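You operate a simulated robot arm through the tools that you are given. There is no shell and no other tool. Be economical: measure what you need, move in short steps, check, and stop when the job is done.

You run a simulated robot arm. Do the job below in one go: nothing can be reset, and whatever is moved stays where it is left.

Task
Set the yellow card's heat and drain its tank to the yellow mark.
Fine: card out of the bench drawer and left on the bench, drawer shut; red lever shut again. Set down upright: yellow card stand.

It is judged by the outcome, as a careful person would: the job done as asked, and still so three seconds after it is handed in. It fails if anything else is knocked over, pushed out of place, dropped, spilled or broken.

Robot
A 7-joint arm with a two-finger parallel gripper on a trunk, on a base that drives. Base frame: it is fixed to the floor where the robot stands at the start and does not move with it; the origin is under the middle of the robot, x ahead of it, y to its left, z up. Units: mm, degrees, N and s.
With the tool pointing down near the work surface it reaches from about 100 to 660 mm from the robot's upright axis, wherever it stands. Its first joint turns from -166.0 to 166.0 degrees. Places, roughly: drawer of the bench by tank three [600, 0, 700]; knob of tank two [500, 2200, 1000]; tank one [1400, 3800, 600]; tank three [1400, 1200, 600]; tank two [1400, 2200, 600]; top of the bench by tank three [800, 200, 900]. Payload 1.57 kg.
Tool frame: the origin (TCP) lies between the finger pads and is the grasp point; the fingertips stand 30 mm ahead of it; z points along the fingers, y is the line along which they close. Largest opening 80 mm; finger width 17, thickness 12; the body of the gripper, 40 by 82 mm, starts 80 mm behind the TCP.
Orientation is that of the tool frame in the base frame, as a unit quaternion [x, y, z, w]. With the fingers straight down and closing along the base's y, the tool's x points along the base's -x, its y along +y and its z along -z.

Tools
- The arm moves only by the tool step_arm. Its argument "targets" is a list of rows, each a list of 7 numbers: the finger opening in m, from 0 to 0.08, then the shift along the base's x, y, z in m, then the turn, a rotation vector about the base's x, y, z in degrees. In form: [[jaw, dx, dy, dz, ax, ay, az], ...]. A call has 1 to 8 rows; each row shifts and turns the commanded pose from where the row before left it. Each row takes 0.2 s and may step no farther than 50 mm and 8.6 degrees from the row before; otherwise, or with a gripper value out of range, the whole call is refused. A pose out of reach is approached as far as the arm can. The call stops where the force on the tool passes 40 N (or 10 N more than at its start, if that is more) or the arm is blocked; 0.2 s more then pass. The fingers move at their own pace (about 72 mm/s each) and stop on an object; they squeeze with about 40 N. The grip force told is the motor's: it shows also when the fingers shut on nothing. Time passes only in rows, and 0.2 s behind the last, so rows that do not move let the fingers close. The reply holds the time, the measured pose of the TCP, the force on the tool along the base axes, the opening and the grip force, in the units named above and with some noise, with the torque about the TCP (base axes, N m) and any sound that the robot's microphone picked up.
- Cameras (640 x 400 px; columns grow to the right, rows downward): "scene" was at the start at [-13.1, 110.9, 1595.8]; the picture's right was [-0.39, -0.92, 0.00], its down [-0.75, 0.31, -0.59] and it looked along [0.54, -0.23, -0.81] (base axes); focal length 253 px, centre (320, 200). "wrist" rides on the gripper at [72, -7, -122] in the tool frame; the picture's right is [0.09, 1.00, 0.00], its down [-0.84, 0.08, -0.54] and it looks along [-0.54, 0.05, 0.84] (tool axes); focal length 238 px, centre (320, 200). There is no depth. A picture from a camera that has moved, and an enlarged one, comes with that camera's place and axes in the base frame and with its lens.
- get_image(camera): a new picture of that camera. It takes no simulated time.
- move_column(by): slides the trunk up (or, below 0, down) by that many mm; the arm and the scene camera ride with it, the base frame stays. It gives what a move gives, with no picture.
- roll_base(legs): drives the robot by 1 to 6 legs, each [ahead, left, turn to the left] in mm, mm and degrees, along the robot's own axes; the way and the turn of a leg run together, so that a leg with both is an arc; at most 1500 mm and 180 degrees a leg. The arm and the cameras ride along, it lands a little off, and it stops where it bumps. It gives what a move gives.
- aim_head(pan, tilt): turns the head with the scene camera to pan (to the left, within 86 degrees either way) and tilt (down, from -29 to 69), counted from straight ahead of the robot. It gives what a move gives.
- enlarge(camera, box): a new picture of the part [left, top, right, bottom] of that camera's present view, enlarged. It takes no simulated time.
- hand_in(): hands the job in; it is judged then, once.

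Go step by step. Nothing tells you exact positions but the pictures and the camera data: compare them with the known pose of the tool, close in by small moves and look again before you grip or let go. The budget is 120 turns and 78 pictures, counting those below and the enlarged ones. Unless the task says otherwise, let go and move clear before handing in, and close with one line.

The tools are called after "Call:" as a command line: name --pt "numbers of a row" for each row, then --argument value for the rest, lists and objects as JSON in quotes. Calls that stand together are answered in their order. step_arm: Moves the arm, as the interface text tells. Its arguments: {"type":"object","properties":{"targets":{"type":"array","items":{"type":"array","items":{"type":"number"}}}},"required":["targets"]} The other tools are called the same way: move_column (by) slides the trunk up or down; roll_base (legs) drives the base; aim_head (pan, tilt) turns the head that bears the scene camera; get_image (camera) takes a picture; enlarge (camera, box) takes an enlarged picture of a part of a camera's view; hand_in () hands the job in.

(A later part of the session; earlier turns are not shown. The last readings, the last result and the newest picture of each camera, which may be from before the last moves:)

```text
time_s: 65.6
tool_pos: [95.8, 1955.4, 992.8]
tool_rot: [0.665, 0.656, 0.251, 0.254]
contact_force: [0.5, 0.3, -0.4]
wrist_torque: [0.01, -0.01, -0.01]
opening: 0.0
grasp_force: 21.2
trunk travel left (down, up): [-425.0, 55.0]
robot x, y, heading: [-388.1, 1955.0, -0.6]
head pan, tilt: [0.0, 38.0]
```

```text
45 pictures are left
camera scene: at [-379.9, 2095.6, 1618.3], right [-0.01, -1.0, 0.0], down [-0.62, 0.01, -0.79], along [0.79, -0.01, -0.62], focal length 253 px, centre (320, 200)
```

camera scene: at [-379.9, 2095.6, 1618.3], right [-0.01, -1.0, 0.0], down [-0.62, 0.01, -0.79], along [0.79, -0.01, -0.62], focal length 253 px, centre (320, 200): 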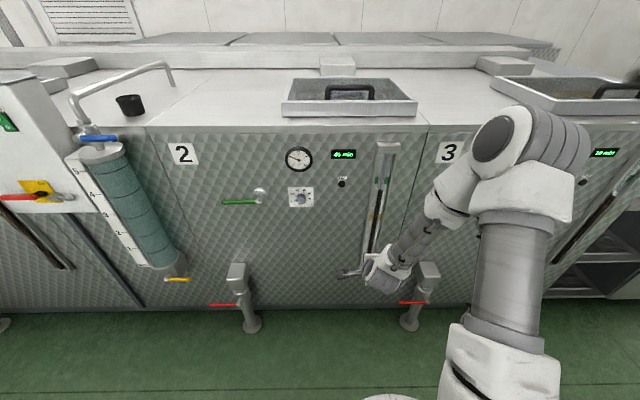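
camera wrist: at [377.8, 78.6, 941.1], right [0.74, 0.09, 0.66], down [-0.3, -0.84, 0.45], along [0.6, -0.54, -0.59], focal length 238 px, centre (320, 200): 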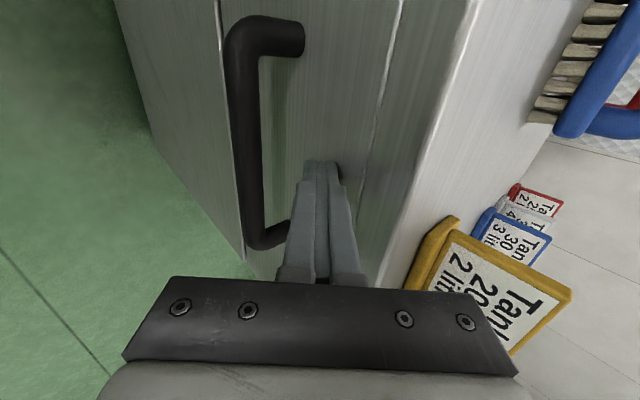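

Tank 2's panel is in view: gauge, knob, timer, sight glass with coloured marks, green lever, red drain lever. I zoom in.

Call:
enlarge --camera "scene" --box '[270, 140, 366, 212]'

Call:
enlarge --camera "scene" --box '[330, 130, 430, 290]'

Call:
enlarge --camera "scene" --box '[190, 180, 310, 340]'

```text
5.56 times, centred on (318, 176) of scene
camera zoom: at [-379.9, 2095.6, 1618.3], right [-0.01, -1.0, 0.0], down [-0.62, 0.01, -0.79], along [0.79, -0.01, -0.62], focal length 1407 px, centre (331, 333)
```

zoom: 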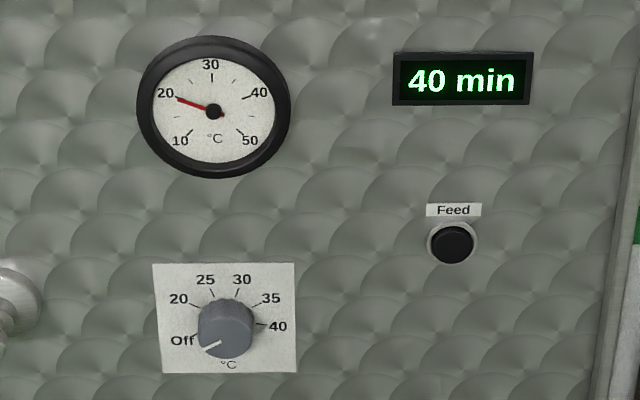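

```text
2.50 times, centred on (380, 210) of scene
camera zoom: at [-379.9, 2095.6, 1618.3], right [-0.01, -1.0, 0.0], down [-0.62, 0.01, -0.79], along [0.79, -0.01, -0.62], focal length 633 px, centre (170, 175)
```

zoom: 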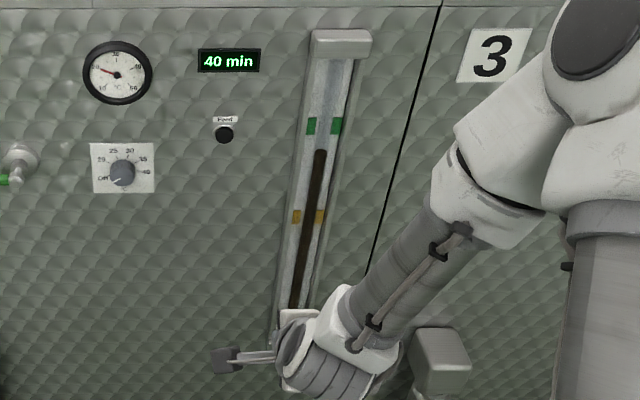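

```text
2.50 times, centred on (250, 260) of scene
camera zoom: at [-379.9, 2095.6, 1618.3], right [-0.01, -1.0, 0.0], down [-0.62, 0.01, -0.79], along [0.79, -0.01, -0.62], focal length 633 px, centre (495, 50)
```

zoom: 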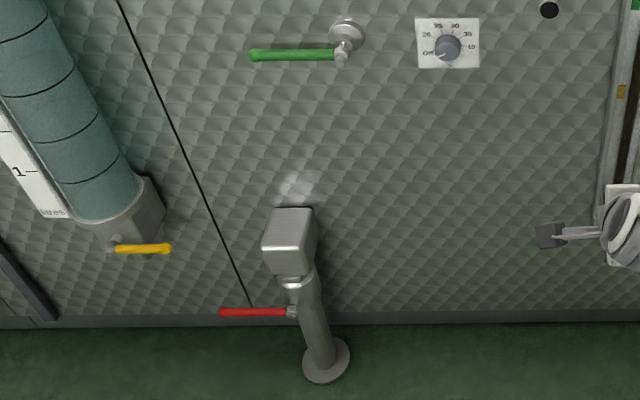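

Knob stands at "Off" and needs about +60° (clockwise) to 20; level is between the green and yellow marks. I level the tool to point at the panel and drive up to the knob.

Call:
step_arm --pt "0.06 0 0 0 0 -8.5 0" --pt "0.06 0 0 0 0 -8.5 0" --pt "0.06 0 0 0 0 -8.5 0" --pt "0.06 0 0 0 0 -8.5 0" --pt "0.06 0 0 0 0 -8.5 0" --pt "0.06 0 0 0 0 -4.5 0" --pt "0.06 0 0 0 0 0 0"

Call:
roll_base --legs '[[0, 180, 0], [150, 0, 0.6]]'

Call:
get_image --camera "wrist"

Call:
get_image --camera "scene"

```text
time_s: 67.2
tool_pos: [95.8, 1954.4, 992.4]
tool_rot: [0.509, 0.5, 0.496, 0.495]
contact_force: [-0.9, 0.0, 0.1]
wrist_torque: [0.0, -0.03, 0.03]
opening: 59.8
grasp_force: 0.2
trunk travel left (down, up): [-425.0, 55.0]
robot x, y, heading: [-385.9, 1958.5, -0.6]
head pan, tilt: [0.0, 38.0]
```

```text
time_s: 70.4
tool_pos: [246.4, 2138.3, 992.8]
tool_rot: [0.507, 0.504, 0.497, 0.492]
contact_force: [-0.4, -0.1, 0.6]
wrist_torque: [-0.03, -0.02, 0.02]
opening: 60.0
grasp_force: 0.1
trunk travel left (down, up): [-425.0, 55.0]
robot x, y, heading: [-237.2, 2134.8, -0.1]
head pan, tilt: [0.0, 38.0]
```

```text
41 pictures are left
camera wrist: at [125.1, 2211.4, 989.1], right [0.02, 0.08, 1.0], down [-0.54, -0.84, 0.08], along [0.84, -0.54, 0.03], focal length 238 px, centre (320, 200)
```

wrist: 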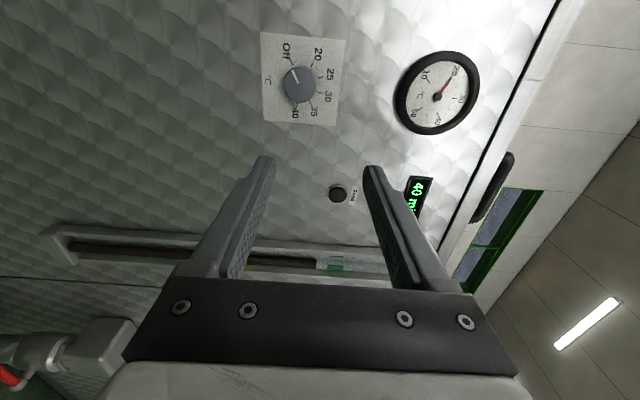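

```text
40 pictures are left
camera scene: at [-229.4, 2274.5, 1618.4], right [0.0, -1.0, 0.0], down [-0.62, 0.0, -0.79], along [0.79, 0.0, -0.62], focal length 253 px, centre (320, 200)
```

scene: 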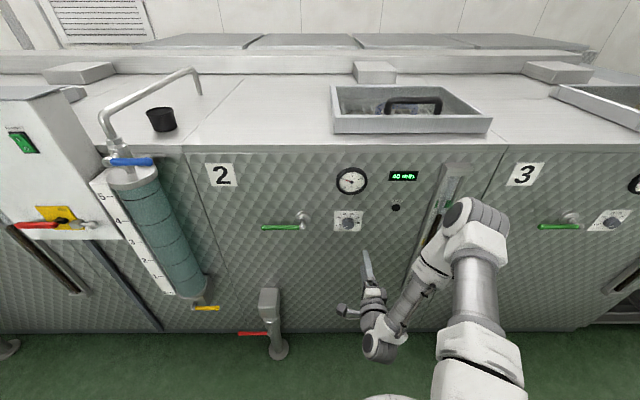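

Knob triangulates to about [474, 2169, 960]. I move to a pre-grasp in front of it.

Call:
step_arm --pt "0.06 0.03 0.01 -0.01 0 0 0" --pt "0.06 0.03 0.01 -0.01 0 0 0" --pt "0.06 0.03 0.011 -0.013 0 0 0" --pt "0.06 0.03 0 0 0 0 0" --pt "0.06 0.03 0 0 0 0 0" --pt "0.06 0 0 0 0 0 0"

Call:
get_image --camera "wrist"

```text
time_s: 71.8
tool_pos: [398.8, 2168.8, 959.3]
tool_rot: [0.507, 0.503, 0.498, 0.492]
contact_force: [0.8, 0.0, 0.6]
wrist_torque: [-0.02, 0.02, 0.02]
opening: 59.9
grasp_force: 0.1
trunk travel left (down, up): [-425.0, 55.0]
robot x, y, heading: [-234.7, 2139.1, -0.1]
head pan, tilt: [0.0, 38.0]
```

```text
39 pictures are left
camera wrist: at [276.5, 2242.3, 956.3], right [0.02, 0.08, 1.0], down [-0.54, -0.84, 0.08], along [0.84, -0.54, 0.03], focal length 238 px, centre (320, 200)
```

wrist: 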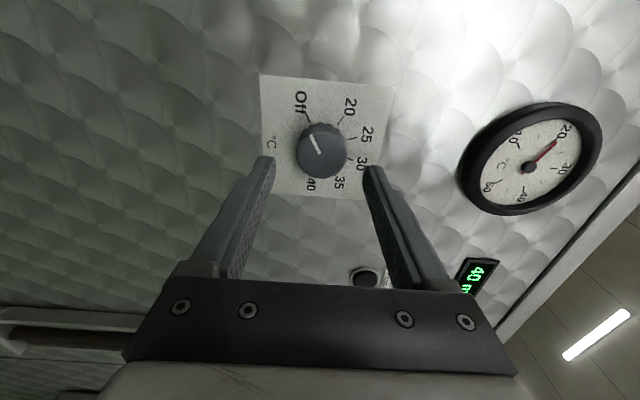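

Aligned. I advance 45 mm and look before closing.

Call:
step_arm --pt "0.06 0.02 0 0 0 0 0" --pt "0.06 0.015 0 0 0 0 0" --pt "0.06 0.01 0 0 0 0 0" --pt "0.06 0 0 0 0 0 0"

Call:
get_image --camera "wrist"

```text
time_s: 72.8
tool_pos: [442.6, 2169.8, 960.2]
tool_rot: [0.507, 0.503, 0.499, 0.492]
contact_force: [0.7, 0.6, -0.2]
wrist_torque: [0.01, -0.01, -0.03]
opening: 59.9
grasp_force: 0.1
trunk travel left (down, up): [-425.0, 55.0]
robot x, y, heading: [-235.0, 2135.7, -0.5]
head pan, tilt: [0.0, 38.0]
```

```text
38 pictures are left
camera wrist: at [320.3, 2242.6, 956.0], right [0.02, 0.08, 1.0], down [-0.54, -0.84, 0.08], along [0.84, -0.54, 0.03], focal length 238 px, centre (320, 200)
```

wrist: 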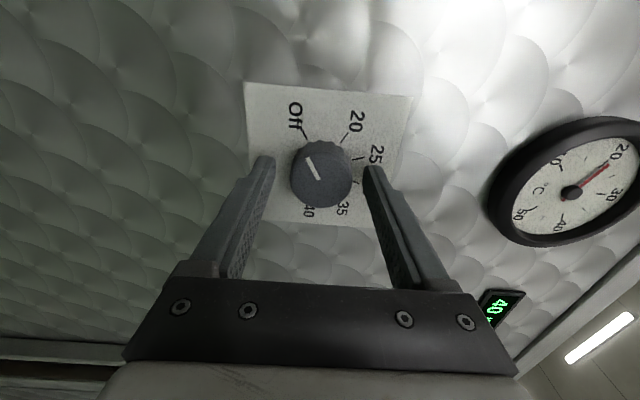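

Knob face is at x≈466; I advance 10 mm more and close.

Call:
step_arm --pt "0.06 0.005 0 0 0 0 0" --pt "0.06 0.005 0 0 0 0 0" --pt "0.02 0 0 0 0 0 0" --pt "0.02 0 0 0 0 0 0" --pt "0.02 0 0 0 0 0 0"

Call:
get_image --camera "wrist"

```text
time_s: 74.0
tool_pos: [449.7, 2169.7, 963.7]
tool_rot: [0.505, 0.5, 0.5, 0.495]
contact_force: [-32.0, -2.8, 20.6]
wrist_torque: [0.08, -1.79, 0.01]
opening: 50.1
grasp_force: 17.3
trunk travel left (down, up): [-425.0, 55.0]
robot x, y, heading: [-239.6, 2135.1, -0.1]
head pan, tilt: [0.0, 38.0]
```

```text
37 pictures are left
camera wrist: at [327.5, 2242.1, 959.8], right [0.01, 0.08, 1.0], down [-0.54, -0.84, 0.07], along [0.84, -0.54, 0.04], focal length 238 px, centre (320, 200)
```

wrist: 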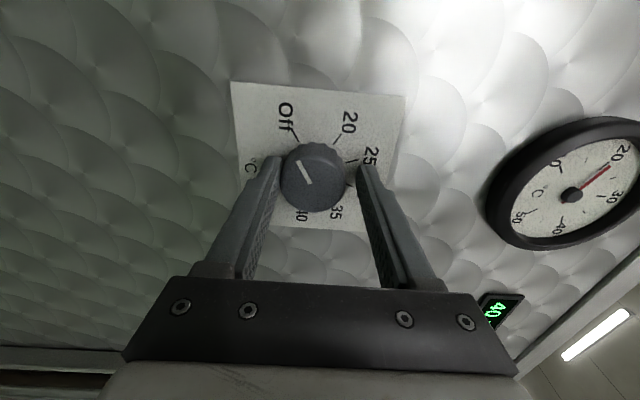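

The tips pressed against the plate. I reopen, back off 6 mm and close again.

Call:
step_arm --pt "0.06 -0.003 0 0 0 0 0" --pt "0.06 -0.004 0 -0.002 0 0 0" --pt "0.06 0 0 0 0 0 0" --pt "0.02 0 0 0 0 0 0" --pt "0.02 0 0 0 0 0 0" --pt "0.02 0 0 0 0 0 0"

Call:
get_image --camera "wrist"

```text
time_s: 75.4
tool_pos: [445.2, 2169.6, 960.0]
tool_rot: [0.505, 0.502, 0.499, 0.493]
contact_force: [5.5, 0.1, 12.7]
wrist_torque: [0.03, -1.0, 0.16]
opening: 41.0
grasp_force: 44.9
trunk travel left (down, up): [-425.0, 55.0]
robot x, y, heading: [-236.1, 2136.4, -0.1]
head pan, tilt: [0.0, 38.0]
```

```text
36 pictures are left
camera wrist: at [323.7, 2242.2, 956.0], right [0.01, 0.08, 1.0], down [-0.54, -0.84, 0.08], along [0.84, -0.54, 0.03], focal length 238 px, centre (320, 200)
```

wrist: 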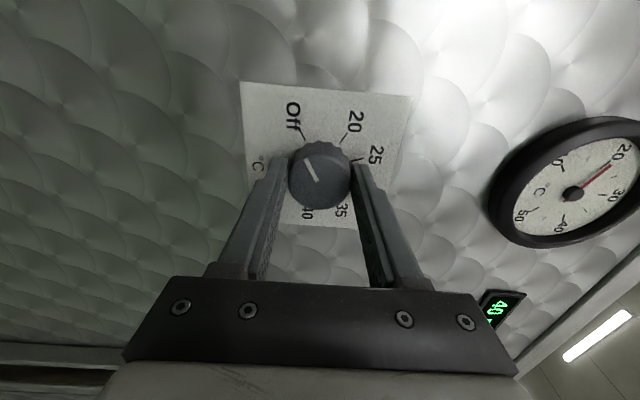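

Gripped firmly at 41 mm. I turn +58° about x, in small rows.

Call:
step_arm --pt "0.02 0 0 -0.001 8.3 0 0" --pt "0.02 0 0 0 8.3 0 0" --pt "0.02 0 0 0 8.3 0 0" --pt "0.02 0 0 0 8.3 0 0" --pt "0.02 0 0 0 8.3 0 0" --pt "0.02 0 0 0 8.3 0 0" --pt "0.02 0 0 0 8.2 0 0"

Call:
get_image --camera "wrist"

```text
time_s: 77.0
tool_pos: [445.7, 2167.7, 961.7]
tool_rot: [0.679, 0.195, 0.683, 0.185]
contact_force: [10.7, -3.3, 29.1]
wrist_torque: [-0.01, -1.15, -0.49]
opening: 41.2
grasp_force: 44.7
trunk travel left (down, up): [-425.0, 55.0]
robot x, y, heading: [-236.6, 2137.3, -0.4]
head pan, tilt: [0.0, 38.0]
```

```text
35 pictures are left
camera wrist: at [323.0, 2210.1, 1019.6], right [0.01, -0.8, 0.6], down [-0.53, -0.51, -0.68], along [0.85, -0.31, -0.43], focal length 238 px, centre (320, 200)
```

wrist: 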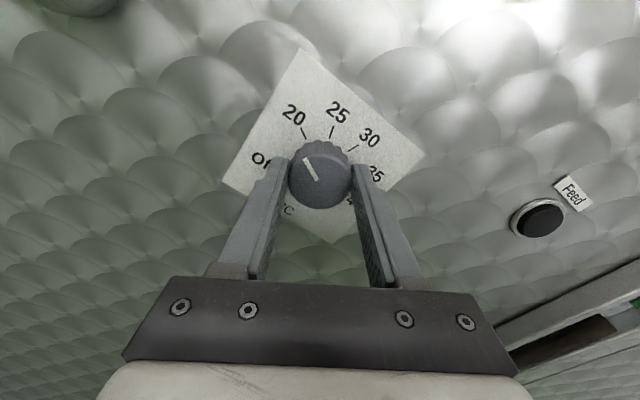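

The pointer looks to be at 20. I release, back off and check from the head camera.

Call:
step_arm --pt "0.06 0 0 0 0 0 0" --pt "0.06 0 0 0 0 0 0" --pt "0.06 -0.04 0 0 0 0 0" --pt "0.06 -0.045 0 0 0 0 0" --pt "0.06 -0.045 0 0 0 0 0" --pt "0.06 -0.02 0 -0.04 0 0 0"

Call:
enlarge --camera "scene" --box '[316, 155, 420, 245]'

Call:
get_image --camera "wrist"

```text
time_s: 78.4
tool_pos: [294.8, 2171.0, 917.1]
tool_rot: [0.682, 0.198, 0.679, 0.185]
contact_force: [0.3, -0.1, -0.4]
wrist_torque: [-0.01, 0.0, 0.03]
opening: 60.5
grasp_force: 0.1
trunk travel left (down, up): [-425.0, 55.0]
robot x, y, heading: [-234.4, 2134.5, -0.4]
head pan, tilt: [0.0, 38.0]
```

```text
4.44 times, centred on (368, 200) of scene
camera zoom: at [-229.6, 2274.5, 1618.5], right [0.0, -1.0, 0.0], down [-0.62, 0.0, -0.79], along [0.79, 0.0, -0.62], focal length 1125 px, centre (107, 200)
```

zoom: 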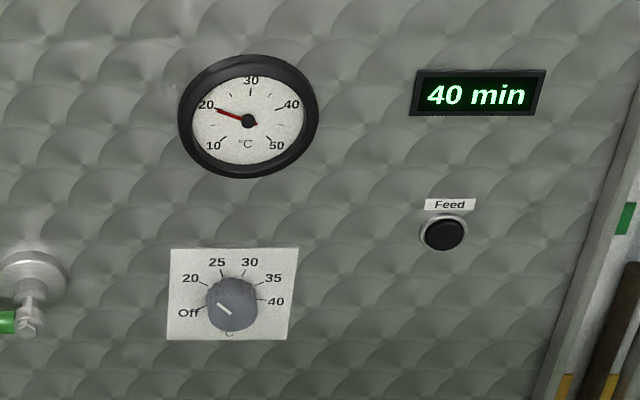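

```text
33 pictures are left
camera wrist: at [173.0, 2212.4, 975.4], right [0.02, -0.8, 0.6], down [-0.54, -0.51, -0.67], along [0.84, -0.31, -0.44], focal length 238 px, centre (320, 200)
```

wrist: 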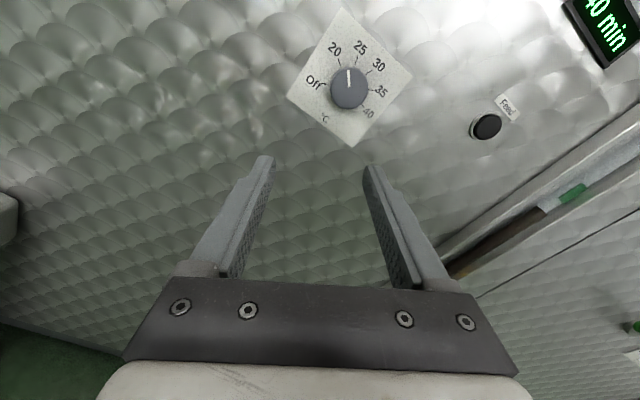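

The pointer may sit slightly past 20. I zoom in with the wrist camera to measure it.

Call:
enlarge --camera "wrist" --box '[285, 10, 413, 150]'

Call:
enlarge --camera "scene" --box '[332, 208, 364, 234]'

```text
2.86 times, centred on (349, 80) of wrist
camera zoom: at [173.0, 2212.4, 975.4], right [0.02, -0.8, 0.6], down [-0.54, -0.51, -0.67], along [0.84, -0.31, -0.44], focal length 681 px, centre (237, 543)
```

zoom: 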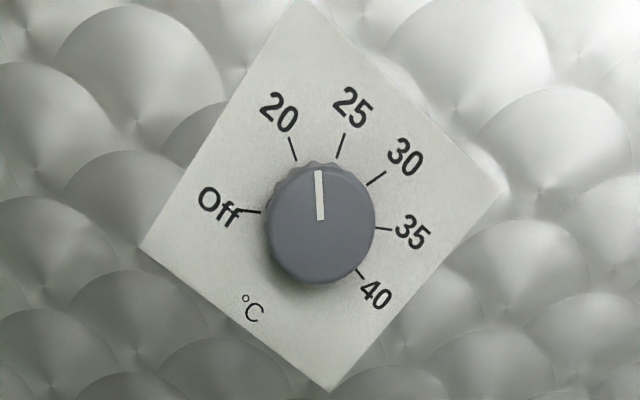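

```text
15.38 times, centred on (348, 221) of scene
camera zoom: at [-229.6, 2274.5, 1618.5], right [0.0, -1.0, 0.0], down [-0.62, 0.0, -0.79], along [0.79, 0.0, -0.62], focal length 3895 px, centre (-111, -123)
```

zoom: 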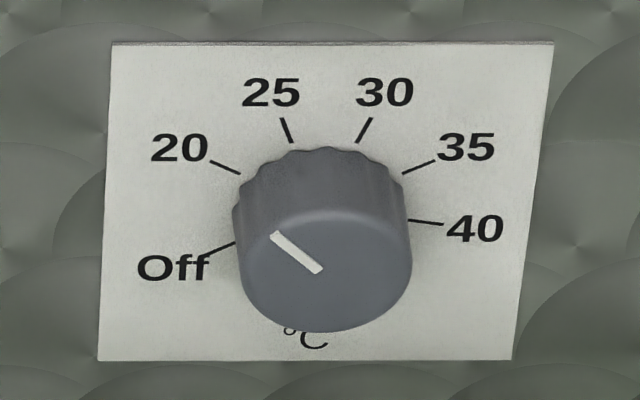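

The pointer is at about -46° while 20 is at -61°. I regrip and turn back 15°.

Call:
step_arm --pt "0.06 0.02 0 0.045 0 0 0" --pt "0.06 0.045 0 0 0 0 0" --pt "0.06 0.045 -0.002 0 0 0 0" --pt "0.06 0.03 0 0 0 0 0" --pt "0.06 0.01 0 0 0 0 0" --pt "0.06 0 0 0 0 0 0"

Call:
step_arm --pt "0.02 0 0 0 0 0 0" --pt "0.02 0 0 0 0 0 0" --pt "0.02 0 0 0 0 0 0"

Call:
enlarge --camera "wrist" --box '[240, 60, 400, 220]'

```text
time_s: 79.8
tool_pos: [444.6, 2166.7, 960.7]
tool_rot: [0.682, 0.199, 0.679, 0.184]
contact_force: [0.1, 0.0, -0.2]
wrist_torque: [-0.02, 0.0, 0.0]
opening: 59.9
grasp_force: 0.1
trunk travel left (down, up): [-425.0, 55.0]
robot x, y, heading: [-236.5, 2137.8, -0.1]
head pan, tilt: [0.0, 38.0]
```

```text
time_s: 80.6
tool_pos: [445.4, 2167.8, 961.0]
tool_rot: [0.682, 0.198, 0.679, 0.186]
contact_force: [1.2, 0.4, -0.3]
wrist_torque: [-0.03, -0.31, -0.66]
opening: 41.4
grasp_force: 44.6
trunk travel left (down, up): [-425.0, 55.0]
robot x, y, heading: [-240.3, 2137.5, -0.3]
head pan, tilt: [0.0, 38.0]
```

```text
2.50 times, centred on (320, 140) of wrist
camera zoom: at [323.0, 2209.1, 1020.2], right [0.02, -0.8, 0.6], down [-0.54, -0.51, -0.67], along [0.84, -0.31, -0.44], focal length 596 px, centre (320, 350)
```

zoom: 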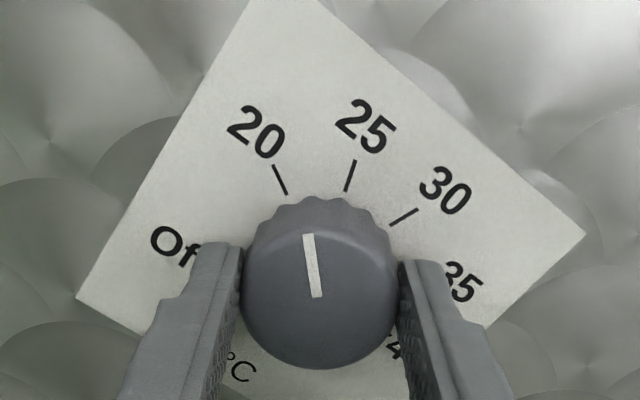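

Pointer now at about -44°. I turn back 16° and check.

Call:
step_arm --pt "0.02 0 0 0 -8 0 0" --pt "0.02 0 0 0 -8 0 0" --pt "0.02 0 0 0 0 0 0"

Call:
step_arm --pt "0.06 0 0 0 0 0 0" --pt "0.06 0 0 0 0 0 0" --pt "0.06 -0.035 0 0 0 0 0" --pt "0.06 -0.045 0 0 0 0 0" --pt "0.06 -0.045 0 0 0 0 0" --pt "0.06 -0.02 0 -0.04 0 0 0"

Call:
enlarge --camera "scene" --box '[332, 208, 364, 234]'

```text
time_s: 81.4
tool_pos: [445.3, 2167.4, 959.9]
tool_rot: [0.65, 0.291, 0.645, 0.277]
contact_force: [1.0, 0.9, -3.0]
wrist_torque: [0.0, -0.79, -0.54]
opening: 40.9
grasp_force: 44.4
trunk travel left (down, up): [-425.0, 55.0]
robot x, y, heading: [-236.8, 2134.0, -0.3]
head pan, tilt: [0.0, 38.0]
```

```text
time_s: 82.8
tool_pos: [300.1, 2165.7, 921.4]
tool_rot: [0.65, 0.291, 0.645, 0.277]
contact_force: [0.8, -0.6, -0.8]
wrist_torque: [0.01, 0.02, -0.04]
opening: 60.0
grasp_force: 0.1
trunk travel left (down, up): [-425.0, 55.0]
robot x, y, heading: [-237.4, 2135.6, -0.1]
head pan, tilt: [0.0, 38.0]
```

```text
15.38 times, centred on (348, 221) of scene
camera zoom: at [-229.6, 2274.5, 1618.5], right [0.0, -1.0, 0.0], down [-0.62, 0.0, -0.79], along [0.79, 0.0, -0.62], focal length 3895 px, centre (-111, -123)
```

zoom: 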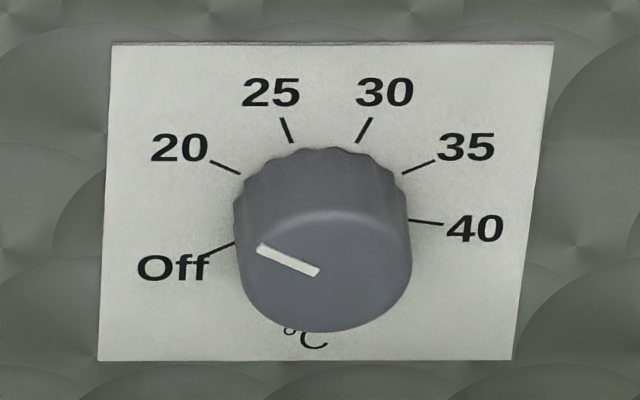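

The knob is now on 20 (pointer -63°, tick -64°). Next the drain: I look closely at the red lever and the sight glass.

Call:
enlarge --camera "scene" --box '[220, 275, 320, 365]'

Call:
enlarge --camera "scene" --box '[390, 150, 510, 300]'

```text
4.44 times, centred on (270, 320) of scene
camera zoom: at [-229.6, 2274.5, 1618.5], right [0.0, -1.0, 0.0], down [-0.62, 0.0, -0.79], along [0.79, 0.0, -0.62], focal length 1125 px, centre (542, -333)
```

zoom: 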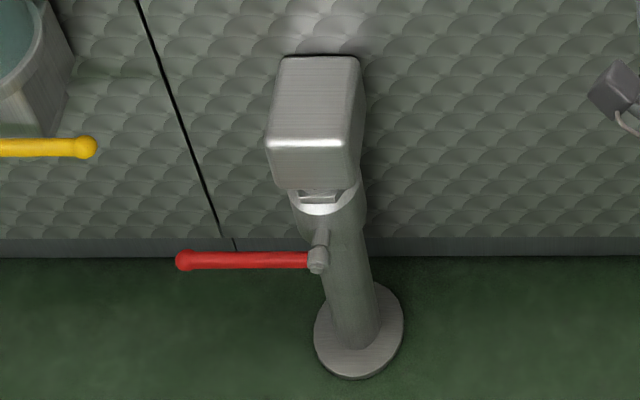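

```text
2.67 times, centred on (450, 225) of scene
camera zoom: at [-229.6, 2274.5, 1618.5], right [0.0, -1.0, 0.0], down [-0.62, 0.0, -0.79], along [0.79, 0.0, -0.62], focal length 675 px, centre (-27, 133)
```

zoom: 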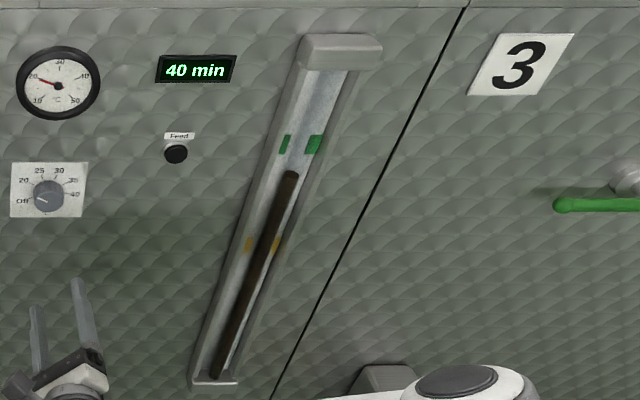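

Only the red drain lever matters: it turns about x, now horizontal (shut). I level the tool, retract, lower the trunk and drive left to stand in front of the lever.

Call:
step_arm --pt "0.06 -0.04 0 0 -8.5 0 0" --pt "0.06 -0.04 0 0 -8.5 0 0" --pt "0.06 -0.04 0 0 -8.5 0 0" --pt "0.06 0 0 0 -8.5 0 0" --pt "0.06 0 0 0 -8 0 0"

Call:
move_column --by -420

Call:
roll_base --legs '[[0, 430, 0]]'

Call:
get_image --camera "wrist"

```text
time_s: 84.0
tool_pos: [190.0, 2162.3, 929.2]
tool_rot: [0.499, 0.495, 0.499, 0.507]
contact_force: [-0.2, -1.0, -1.1]
wrist_torque: [-0.02, 0.0, -0.03]
opening: 60.2
grasp_force: 0.1
trunk travel left (down, up): [-425.0, 55.0]
robot x, y, heading: [-233.6, 2132.8, -0.2]
head pan, tilt: [0.0, 38.0]
```

```text
refused: -420 is not a number from -400 to 400
```

```text
time_s: 87.7
tool_pos: [191.7, 2595.4, 927.5]
tool_rot: [0.5, 0.494, 0.502, 0.504]
contact_force: [-0.2, 0.4, -0.6]
wrist_torque: [-0.01, 0.01, -0.03]
opening: 60.1
grasp_force: 0.1
trunk travel left (down, up): [-425.0, 55.0]
robot x, y, heading: [-234.9, 2564.6, 0.1]
head pan, tilt: [0.0, 38.0]
```

```text
26 pictures are left
camera wrist: at [70.9, 2669.0, 919.9], right [-0.01, 0.09, 1.0], down [-0.55, -0.83, 0.07], along [0.83, -0.55, 0.06], focal length 238 px, centre (320, 200)
```

wrist: 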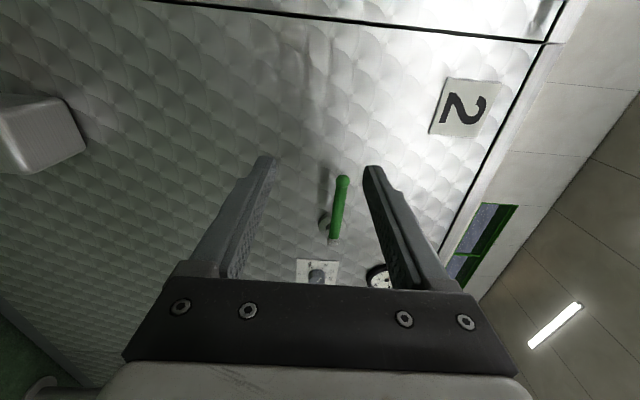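

The column step was over its limit; I lower by 400 and look.

Call:
move_column --by -400

Call:
get_image --camera "wrist"

Call:
aim_head --pan -25 --tilt 38

Call:
get_image --camera "scene"

```text
time_s: 91.6
tool_pos: [194.8, 2594.9, 530.7]
tool_rot: [0.5, 0.491, 0.504, 0.505]
contact_force: [-0.3, 0.3, -0.4]
wrist_torque: [0.01, -0.03, 0.01]
opening: 59.8
grasp_force: 0.0
trunk travel left (down, up): [-25.0, 455.0]
robot x, y, heading: [-237.1, 2568.5, 0.1]
head pan, tilt: [0.0, 38.0]
```

```text
25 pictures are left
camera wrist: at [73.9, 2669.8, 521.7], right [-0.02, 0.08, 1.0], down [-0.55, -0.83, 0.06], along [0.83, -0.55, 0.06], focal length 238 px, centre (320, 200)
```

wrist: 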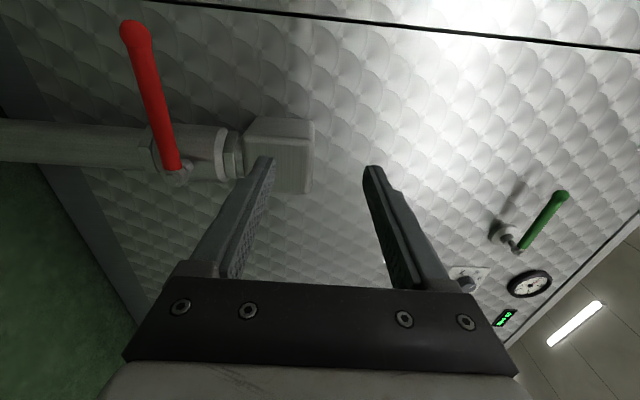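

```text
time_s: 92.5
tool_pos: [194.0, 2596.1, 529.4]
tool_rot: [0.5, 0.491, 0.504, 0.506]
contact_force: [-0.5, 1.2, 0.1]
wrist_torque: [-0.04, -0.02, 0.01]
opening: 60.0
grasp_force: 0.1
trunk travel left (down, up): [-25.0, 455.0]
robot x, y, heading: [-235.2, 2569.9, 0.0]
head pan, tilt: [-25.0, 38.0]
```

```text
24 pictures are left
camera scene: at [-236.4, 2668.3, 1218.3], right [-0.42, -0.91, 0.0], down [-0.56, 0.26, -0.79], along [0.71, -0.33, -0.62], focal length 253 px, centre (320, 200)
```

scene: 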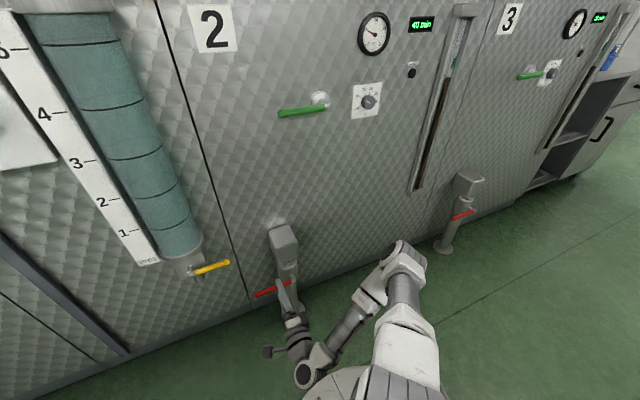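

Lever: hub about [301, 2520, 388], tip about [322, 2662, 372]. I lower in front of it and look again.

Call:
step_arm --pt "0.07 0 0.008 -0.04 0 0 0" --pt "0.07 0 0.008 -0.04 0 0 0" --pt "0.07 0 0.008 -0.04 0 0 0" --pt "0.07 0 0 -0.025 0 0 0" --pt "0.07 0 0 0 0 0 0"

Call:
get_image --camera "wrist"

```text
time_s: 93.7
tool_pos: [194.6, 2619.3, 386.6]
tool_rot: [0.5, 0.491, 0.503, 0.506]
contact_force: [1.6, 0.7, 0.4]
wrist_torque: [0.02, 0.0, 0.03]
opening: 70.1
grasp_force: 0.0
trunk travel left (down, up): [-25.0, 455.0]
robot x, y, heading: [-235.5, 2565.0, 0.2]
head pan, tilt: [-25.0, 38.0]
```

```text
23 pictures are left
camera wrist: at [73.9, 2693.4, 376.9], right [-0.02, 0.09, 1.0], down [-0.55, -0.83, 0.06], along [0.83, -0.55, 0.06], focal length 238 px, centre (320, 200)
```

wrist: 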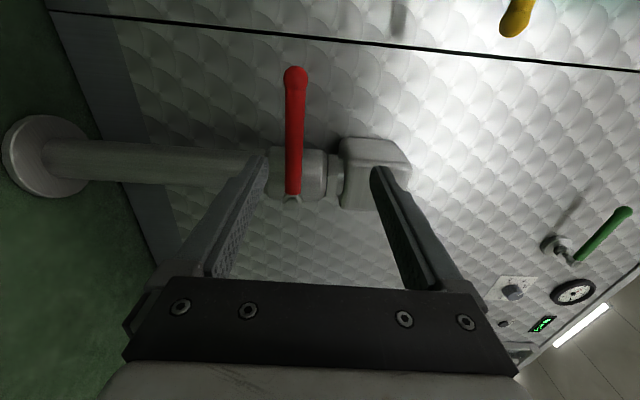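

The lever is at z≈361, between y 2540 and 2668. I lower 25 mm and move in to straddle it.

Call:
step_arm --pt "0.07 0 0 -0.025 0 0 0" --pt "0.07 0.035 0 0 0 0 0" --pt "0.07 0.035 0 0 0 0 0" --pt "0.07 0.03 0 0 0 0 0" --pt "0.07 0 0 0 0 0 0"

Call:
get_image --camera "wrist"

Call:
aim_head --pan -48 --tilt 28

Call:
get_image --camera "scene"

```text
time_s: 94.0
tool_pos: [195.6, 2618.8, 383.8]
tool_rot: [0.499, 0.486, 0.506, 0.509]
contact_force: [-6.9, -0.7, 30.3]
wrist_torque: [-0.56, 3.97, -0.07]
opening: 70.1
grasp_force: 0.0
trunk travel left (down, up): [-25.0, 455.0]
robot x, y, heading: [-236.4, 2562.9, 0.4]
head pan, tilt: [-25.0, 38.0]
stopped in row 1: the force on the tool passed its limit at 96 N (the readings are from after the stop); the commanded pose is now the measured one
```

```text
22 pictures are left
camera wrist: at [74.9, 2693.2, 374.6], right [-0.03, 0.08, 1.0], down [-0.56, -0.83, 0.05], along [0.83, -0.55, 0.07], focal length 238 px, centre (320, 200)
```

wrist: 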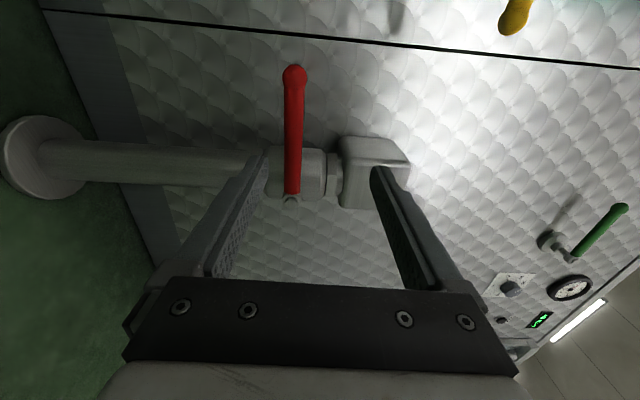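

```text
time_s: 94.8
tool_pos: [194.1, 2618.4, 383.7]
tool_rot: [0.499, 0.486, 0.506, 0.509]
contact_force: [-6.0, 3.2, 49.7]
wrist_torque: [-0.51, 6.01, -0.39]
opening: 69.8
grasp_force: 0.0
trunk travel left (down, up): [-25.0, 455.0]
robot x, y, heading: [-236.2, 2567.9, 0.1]
head pan, tilt: [-48.0, 28.0]
```

```text
21 pictures are left
camera scene: at [-256.3, 2636.7, 1234.2], right [-0.74, -0.67, 0.0], down [-0.31, 0.35, -0.88], along [0.59, -0.65, -0.47], focal length 253 px, centre (320, 200)
```

scene: 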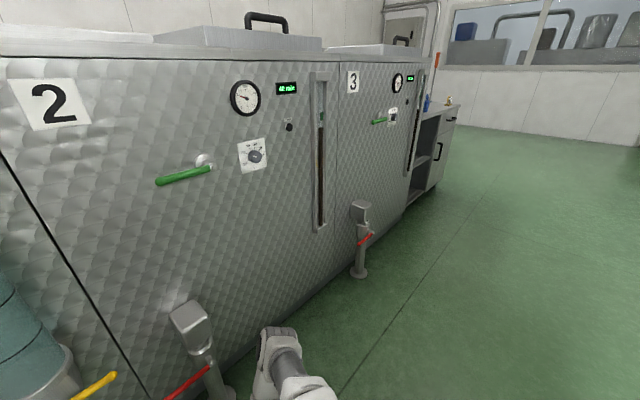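

The wrist touched the robot's own base. I raise, back the base 110 mm and reach out farther instead.

Call:
step_arm --pt "0.07 0 0 0.012 0 0 0" --pt "0.07 0 0 0 0 0 0"

Call:
roll_base --legs '[[-110, 0, 0]]'

Call:
step_arm --pt "0.07 0.04 0 0 0 0 0" --pt "0.07 0.04 0 0 0 0 0" --pt "0.07 0.03 0 0 0 0 0" --pt "0.07 0 0 -0.015 0 0 0" --pt "0.07 0 0 -0.02 0 0 0" --pt "0.07 0 0 0 0 0 0"

Call:
get_image --camera "wrist"

```text
time_s: 95.4
tool_pos: [194.4, 2618.1, 393.4]
tool_rot: [0.499, 0.489, 0.503, 0.508]
contact_force: [-0.2, 0.1, 0.6]
wrist_torque: [0.01, 0.0, -0.01]
opening: 69.9
grasp_force: 0.0
trunk travel left (down, up): [-25.0, 455.0]
robot x, y, heading: [-236.8, 2563.6, 0.2]
head pan, tilt: [-48.0, 28.0]
```

```text
time_s: 96.8
tool_pos: [83.2, 2617.5, 394.9]
tool_rot: [0.5, 0.489, 0.504, 0.507]
contact_force: [-0.5, -0.2, -0.3]
wrist_torque: [0.01, 0.02, 0.01]
opening: 70.0
grasp_force: 0.0
trunk travel left (down, up): [-25.0, 455.0]
robot x, y, heading: [-348.7, 2567.5, 0.2]
head pan, tilt: [-48.0, 28.0]
```

```text
time_s: 98.2
tool_pos: [194.7, 2620.9, 382.9]
tool_rot: [0.499, 0.483, 0.512, 0.505]
contact_force: [0.3, -1.0, 0.0]
wrist_torque: [-0.01, 0.01, 0.0]
opening: 70.1
grasp_force: 0.0
trunk travel left (down, up): [-25.0, 455.0]
robot x, y, heading: [-342.8, 2564.2, 0.0]
head pan, tilt: [-48.0, 28.0]
```

```text
20 pictures are left
camera wrist: at [74.2, 2694.8, 372.8], right [-0.04, 0.07, 1.0], down [-0.55, -0.83, 0.04], along [0.83, -0.55, 0.07], focal length 238 px, centre (320, 200)
```

wrist: 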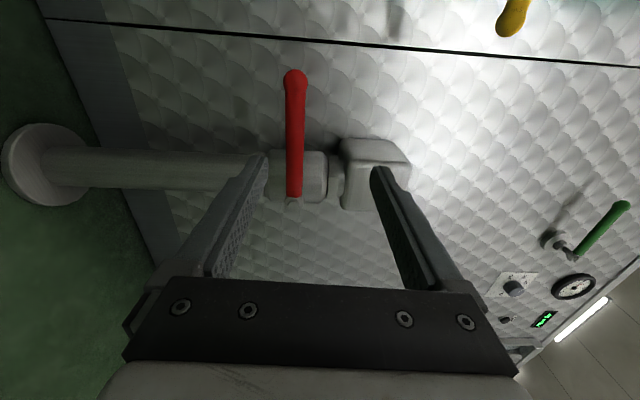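

The arm couldn't get lower itself; I use the remaining trunk travel.

Call:
move_column --by -22

Call:
step_arm --pt "0.07 0.02 0 0 0 0 0" --pt "0.07 0 0 0 0 0 0"

```text
time_s: 98.9
tool_pos: [194.3, 2622.6, 382.9]
tool_rot: [0.5, 0.481, 0.521, 0.498]
contact_force: [0.1, 0.1, 0.6]
wrist_torque: [0.01, 0.01, -0.02]
opening: 70.0
grasp_force: 0.2
trunk travel left (down, up): [-3.0, 477.0]
robot x, y, heading: [-345.3, 2558.3, -0.1]
head pan, tilt: [-48.0, 28.0]
```

```text
time_s: 99.5
tool_pos: [197.4, 2628.6, 369.6]
tool_rot: [0.515, 0.497, 0.518, 0.469]
contact_force: [-0.3, 0.1, 0.0]
wrist_torque: [0.01, 0.0, 0.02]
opening: 70.1
grasp_force: 0.1
trunk travel left (down, up): [-3.0, 477.0]
robot x, y, heading: [-348.9, 2564.2, -0.0]
head pan, tilt: [-48.0, 28.0]
stopped in row 2: the arm was blocked; the commanded pose is now the measured one
```

Blocked low with a horizontal tool. Better: point the tool down and grip the lever across x, so that it can pivot between the pads. I raise and turn the tool down.

Call:
move_column --by 130

Call:
step_arm --pt "0.06 0 0 0 0 8.5 0" --pt "0.06 0 0 0 0 8.5 0" --pt "0.06 0 0 0 0 8.5 0" --pt "0.06 0 0 0 0 8.5 0" --pt "0.06 0 0 0 0 8.5 0" --pt "0.06 0 0 0 0 8.5 0" --pt "0.06 0 0 0 0 8.5 0" --pt "0.06 0 0 0 0 8.5 0"

Call:
step_arm --pt "0.06 0 0 0 0 8.5 0" --pt "0.06 0 0 0 0 8.5 0" --pt "0.06 0 0 0 0 4 0" --pt "0.06 0 0 0 0 0 0"

```text
time_s: 101.1
tool_pos: [198.0, 2628.4, 476.8]
tool_rot: [0.514, 0.5, 0.511, 0.475]
contact_force: [0.5, 1.3, 0.7]
wrist_torque: [-0.04, 0.02, -0.02]
opening: 69.9
grasp_force: 0.0
trunk travel left (down, up): [-133.0, 347.0]
robot x, y, heading: [-348.7, 2565.4, -0.4]
head pan, tilt: [-48.0, 28.0]
```

```text
time_s: 102.9
tool_pos: [198.8, 2629.1, 478.1]
tool_rot: [0.712, 0.68, 0.136, 0.113]
contact_force: [-0.5, -0.6, -0.1]
wrist_torque: [-0.01, 0.0, 0.02]
opening: 60.0
grasp_force: 0.1
trunk travel left (down, up): [-133.0, 347.0]
robot x, y, heading: [-343.9, 2567.2, 0.3]
head pan, tilt: [-48.0, 28.0]
```

```text
time_s: 103.9
tool_pos: [199.2, 2628.8, 477.7]
tool_rot: [0.724, 0.689, 0.002, -0.012]
contact_force: [0.4, -0.3, 0.5]
wrist_torque: [-0.01, 0.02, 0.01]
opening: 59.9
grasp_force: 0.1
trunk travel left (down, up): [-133.0, 347.0]
robot x, y, heading: [-349.9, 2564.8, -0.0]
head pan, tilt: [-48.0, 28.0]
```

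Now I move above the lever and look.

Call:
step_arm --pt "0.06 0.04 -0.002 0 0 0 2.8" --pt "0.06 0.04 0 0 0 0 0" --pt "0.06 0.026 0 0 0 0 0" --pt "0.06 0 0 0 0 0 0"

Call:
get_image --camera "wrist"

```text
time_s: 104.9
tool_pos: [305.4, 2625.5, 477.9]
tool_rot: [0.708, 0.706, 0.002, -0.012]
contact_force: [-0.3, 0.1, -0.5]
wrist_torque: [0.0, 0.0, -0.01]
opening: 59.8
grasp_force: 0.0
trunk travel left (down, up): [-133.0, 347.0]
robot x, y, heading: [-347.7, 2565.2, 0.1]
head pan, tilt: [-48.0, 28.0]
```

```text
19 pictures are left
camera wrist: at [300.3, 2696.5, 600.6], right [1.0, 0.09, -0.01], down [0.08, -0.85, 0.52], along [0.04, -0.52, -0.85], focal length 238 px, centre (320, 200)
```

wrist: 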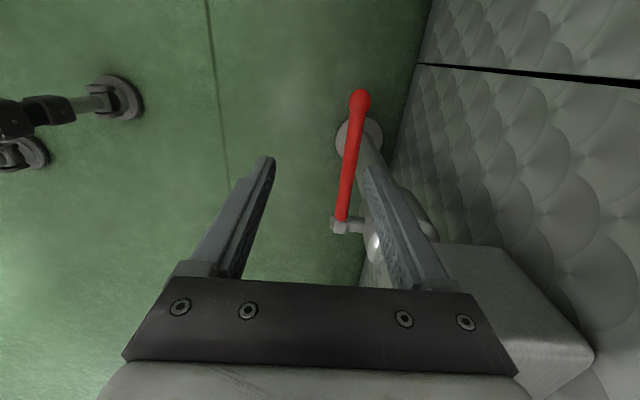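

The lever lies at x≈340, z≈361, y 2526–2665. I bring the base 80 mm closer, line up above it and descend part way.

Call:
step_arm --pt "0.06 -0.045 -0.005 0 0 0 0" --pt "0.06 0 0 0 0 0 0"

Call:
roll_base --legs '[[80, 0, 0]]'

Call:
step_arm --pt "0.06 0 0 -0.03 0 0 0" --pt "0.06 0 0 -0.03 0 0 0" --pt "0.06 0 0 0 0 0 0"

Call:
get_image --camera "wrist"

```text
time_s: 105.5
tool_pos: [259.4, 2622.3, 477.9]
tool_rot: [0.708, 0.706, 0.003, -0.012]
contact_force: [-0.2, -0.4, -0.3]
wrist_torque: [-0.03, -0.02, 0.02]
opening: 60.0
grasp_force: 0.0
trunk travel left (down, up): [-133.0, 347.0]
robot x, y, heading: [-345.9, 2566.9, -0.1]
head pan, tilt: [-48.0, 28.0]
```

```text
time_s: 106.7
tool_pos: [339.0, 2622.3, 476.2]
tool_rot: [0.708, 0.706, 0.003, -0.013]
contact_force: [-0.4, 0.0, 0.2]
wrist_torque: [-0.01, 0.0, 0.02]
opening: 60.1
grasp_force: 0.0
trunk travel left (down, up): [-133.0, 347.0]
robot x, y, heading: [-266.4, 2565.4, -0.1]
head pan, tilt: [-48.0, 28.0]
```

```text
time_s: 107.5
tool_pos: [339.7, 2622.0, 417.5]
tool_rot: [0.708, 0.706, 0.003, -0.011]
contact_force: [-0.1, -0.8, -1.3]
wrist_torque: [-0.02, 0.02, -0.02]
opening: 60.0
grasp_force: 0.1
trunk travel left (down, up): [-133.0, 347.0]
robot x, y, heading: [-265.1, 2564.0, 0.2]
head pan, tilt: [-48.0, 28.0]
```

```text
18 pictures are left
camera wrist: at [336.0, 2691.8, 540.2], right [1.0, 0.09, -0.01], down [0.08, -0.85, 0.52], along [0.04, -0.52, -0.85], focal length 238 px, centre (320, 200)
```

wrist: 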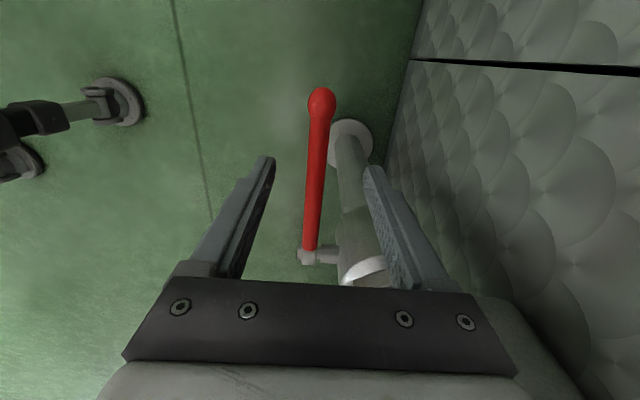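

Centred. I descend to the lever, grip it and take a baseline of the sight glass.

Call:
step_arm --pt "0.05 0 0 -0.03 0 0 0" --pt "0.05 0 0 -0.025 0 0 0" --pt "0.05 0 0 0 0 0 0" --pt "0.0 0 0 0 0 0 0" --pt "0.0 0 0 0 0 0 0" --pt "0.0 0 0 0 0 0 0"

Call:
get_image --camera "wrist"

Call:
get_image --camera "scene"

```text
time_s: 108.9
tool_pos: [338.1, 2621.4, 361.6]
tool_rot: [0.708, 0.707, 0.002, -0.014]
contact_force: [-18.3, -0.8, 5.5]
wrist_torque: [0.17, 0.05, 0.56]
opening: 14.8
grasp_force: 30.8
trunk travel left (down, up): [-133.0, 347.0]
robot x, y, heading: [-265.0, 2563.2, 0.1]
head pan, tilt: [-48.0, 28.0]
```

```text
17 pictures are left
camera wrist: at [334.2, 2692.1, 485.2], right [1.0, 0.09, -0.02], down [0.09, -0.85, 0.52], along [0.03, -0.52, -0.85], focal length 238 px, centre (320, 200)
```

wrist: 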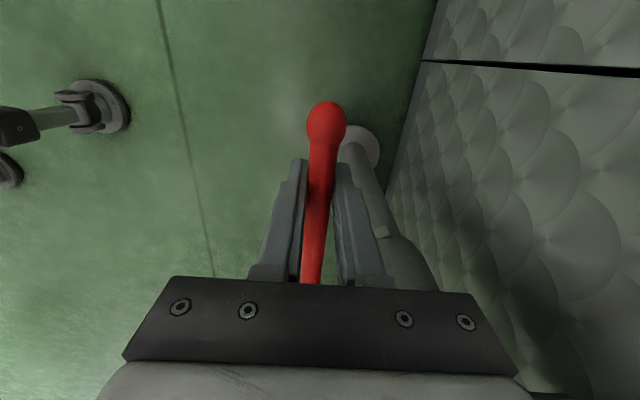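

```text
16 pictures are left
camera scene: at [-285.7, 2636.7, 1342.0], right [-0.74, -0.67, 0.0], down [-0.31, 0.35, -0.88], along [0.59, -0.66, -0.47], focal length 253 px, centre (320, 200)
```

scene: 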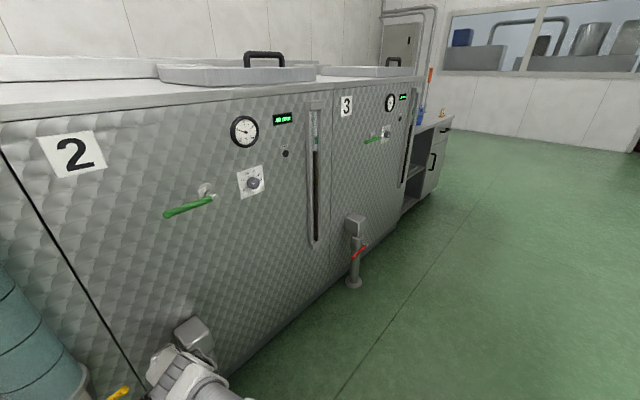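

Gripped, sight glass in view. I try turning the lever down 20° along its arc.

Call:
step_arm --pt "0.0 0 0 -0.008 0 0 0" --pt "0.0 0 -0.0015 -0.0085 0 0 0" --pt "0.0 0 -0.002 -0.008 0 0 0" --pt "0.0 0 -0.0023 -0.008 0 0 0"

```text
time_s: 109.2
tool_pos: [338.0, 2621.6, 361.4]
tool_rot: [0.707, 0.707, 0.001, -0.015]
contact_force: [-9.7, -1.5, 16.5]
wrist_torque: [0.41, 0.09, 0.52]
opening: 15.1
grasp_force: 30.6
trunk travel left (down, up): [-133.0, 347.0]
robot x, y, heading: [-264.5, 2562.3, -0.2]
head pan, tilt: [-48.0, 28.0]
stopped in row 1: the force on the tool passed its limit at 42 N (the readings are from after the stop); the commanded pose is now the measured one
```

It does not go down; I try up.

Call:
step_arm --pt "0.0 0 0 0.008 0 0 0" --pt "0.0 0 -0.0015 0.0085 0 0 0" --pt "0.0 0 -0.002 0.008 0 0 0" --pt "0.0 0 -0.0023 0.008 0 0 0"

Call:
enlarge --camera "scene" --box '[270, 100, 360, 255]'

```text
time_s: 110.2
tool_pos: [337.7, 2618.5, 392.0]
tool_rot: [0.708, 0.706, 0.001, -0.015]
contact_force: [2.2, 7.9, -10.3]
wrist_torque: [0.9, -0.08, 0.46]
opening: 15.3
grasp_force: 30.8
trunk travel left (down, up): [-133.0, 347.0]
robot x, y, heading: [-264.4, 2567.3, 0.1]
head pan, tilt: [-48.0, 28.0]
```

```text
2.58 times, centred on (315, 178) of scene
camera zoom: at [-284.6, 2636.8, 1341.9], right [-0.74, -0.67, 0.0], down [-0.31, 0.35, -0.88], along [0.59, -0.66, -0.47], focal length 653 px, centre (333, 258)
```

zoom: 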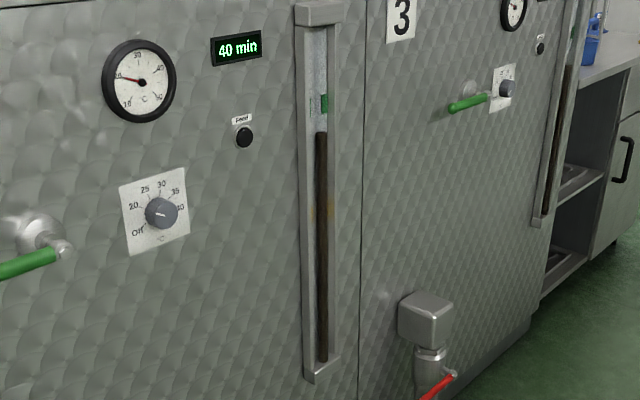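

Up works. I open further to about 40° and watch the level over a second.

Call:
step_arm --pt "0.0 0 -0.004 0.009 0 0 0" --pt "0.0 0 -0.0045 0.0085 0 0 0" --pt "0.0 0 -0.0045 0.007 0 0 0" --pt "0.0 0 -0.005 0.007 0 0 0"

Call:
enlarge --camera "scene" --box '[290, 130, 340, 200]'

```text
time_s: 111.2
tool_pos: [338.6, 2598.9, 423.8]
tool_rot: [0.708, 0.706, 0.001, -0.016]
contact_force: [-0.1, 14.2, -2.9]
wrist_torque: [0.94, -0.24, 0.51]
opening: 15.4
grasp_force: 31.0
trunk travel left (down, up): [-133.0, 347.0]
robot x, y, heading: [-268.7, 2566.4, 0.2]
head pan, tilt: [-48.0, 28.0]
```

```text
5.71 times, centred on (315, 165) of scene
camera zoom: at [-285.1, 2636.9, 1342.0], right [-0.74, -0.67, 0.0], down [-0.31, 0.35, -0.88], along [0.59, -0.66, -0.47], focal length 1447 px, centre (349, 400)
```

zoom: 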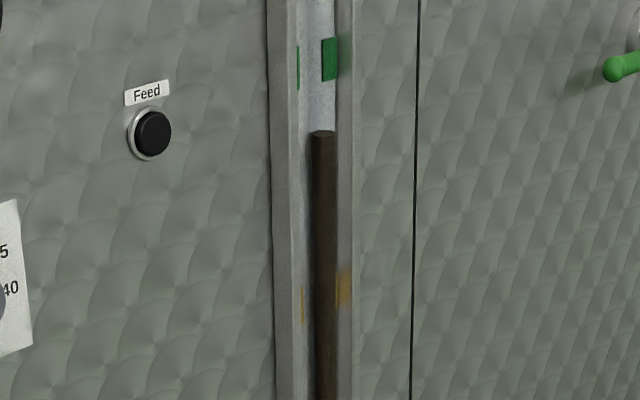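

Level reads row 133; the yellow mark crosses the tube at about row 296. I hold for 1.6 s to get the rate.

Call:
step_arm --pt "0.0 0 0 0 0 0 0" --pt "0.0 0 0 0 0 0 0" --pt "0.0 0 0 0 0 0 0" --pt "0.0 0 0 0 0 0 0" --pt "0.0 0 0 0 0 0 0" --pt "0.0 0 0 0 0 0 0" --pt "0.0 0 0 0 0 0 0" --pt "0.0 0 0 0 0 0 0"

Call:
enlarge --camera "scene" --box '[290, 130, 340, 200]'

```text
time_s: 113.0
tool_pos: [338.4, 2598.9, 423.2]
tool_rot: [0.708, 0.706, 0.001, -0.015]
contact_force: [0.1, 19.3, 5.6]
wrist_torque: [0.62, -0.26, 0.51]
opening: 15.1
grasp_force: 31.1
trunk travel left (down, up): [-133.0, 347.0]
robot x, y, heading: [-262.2, 2565.8, 0.1]
head pan, tilt: [-48.0, 28.0]
```

```text
5.71 times, centred on (315, 165) of scene
camera zoom: at [-285.7, 2637.0, 1341.9], right [-0.74, -0.67, 0.0], down [-0.31, 0.35, -0.88], along [0.59, -0.66, -0.47], focal length 1447 px, centre (349, 400)
```

zoom: 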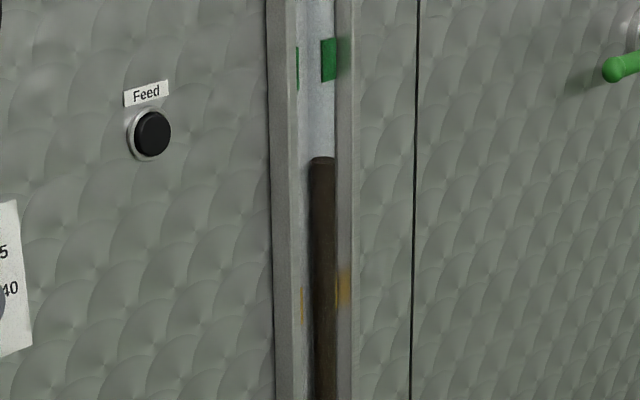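

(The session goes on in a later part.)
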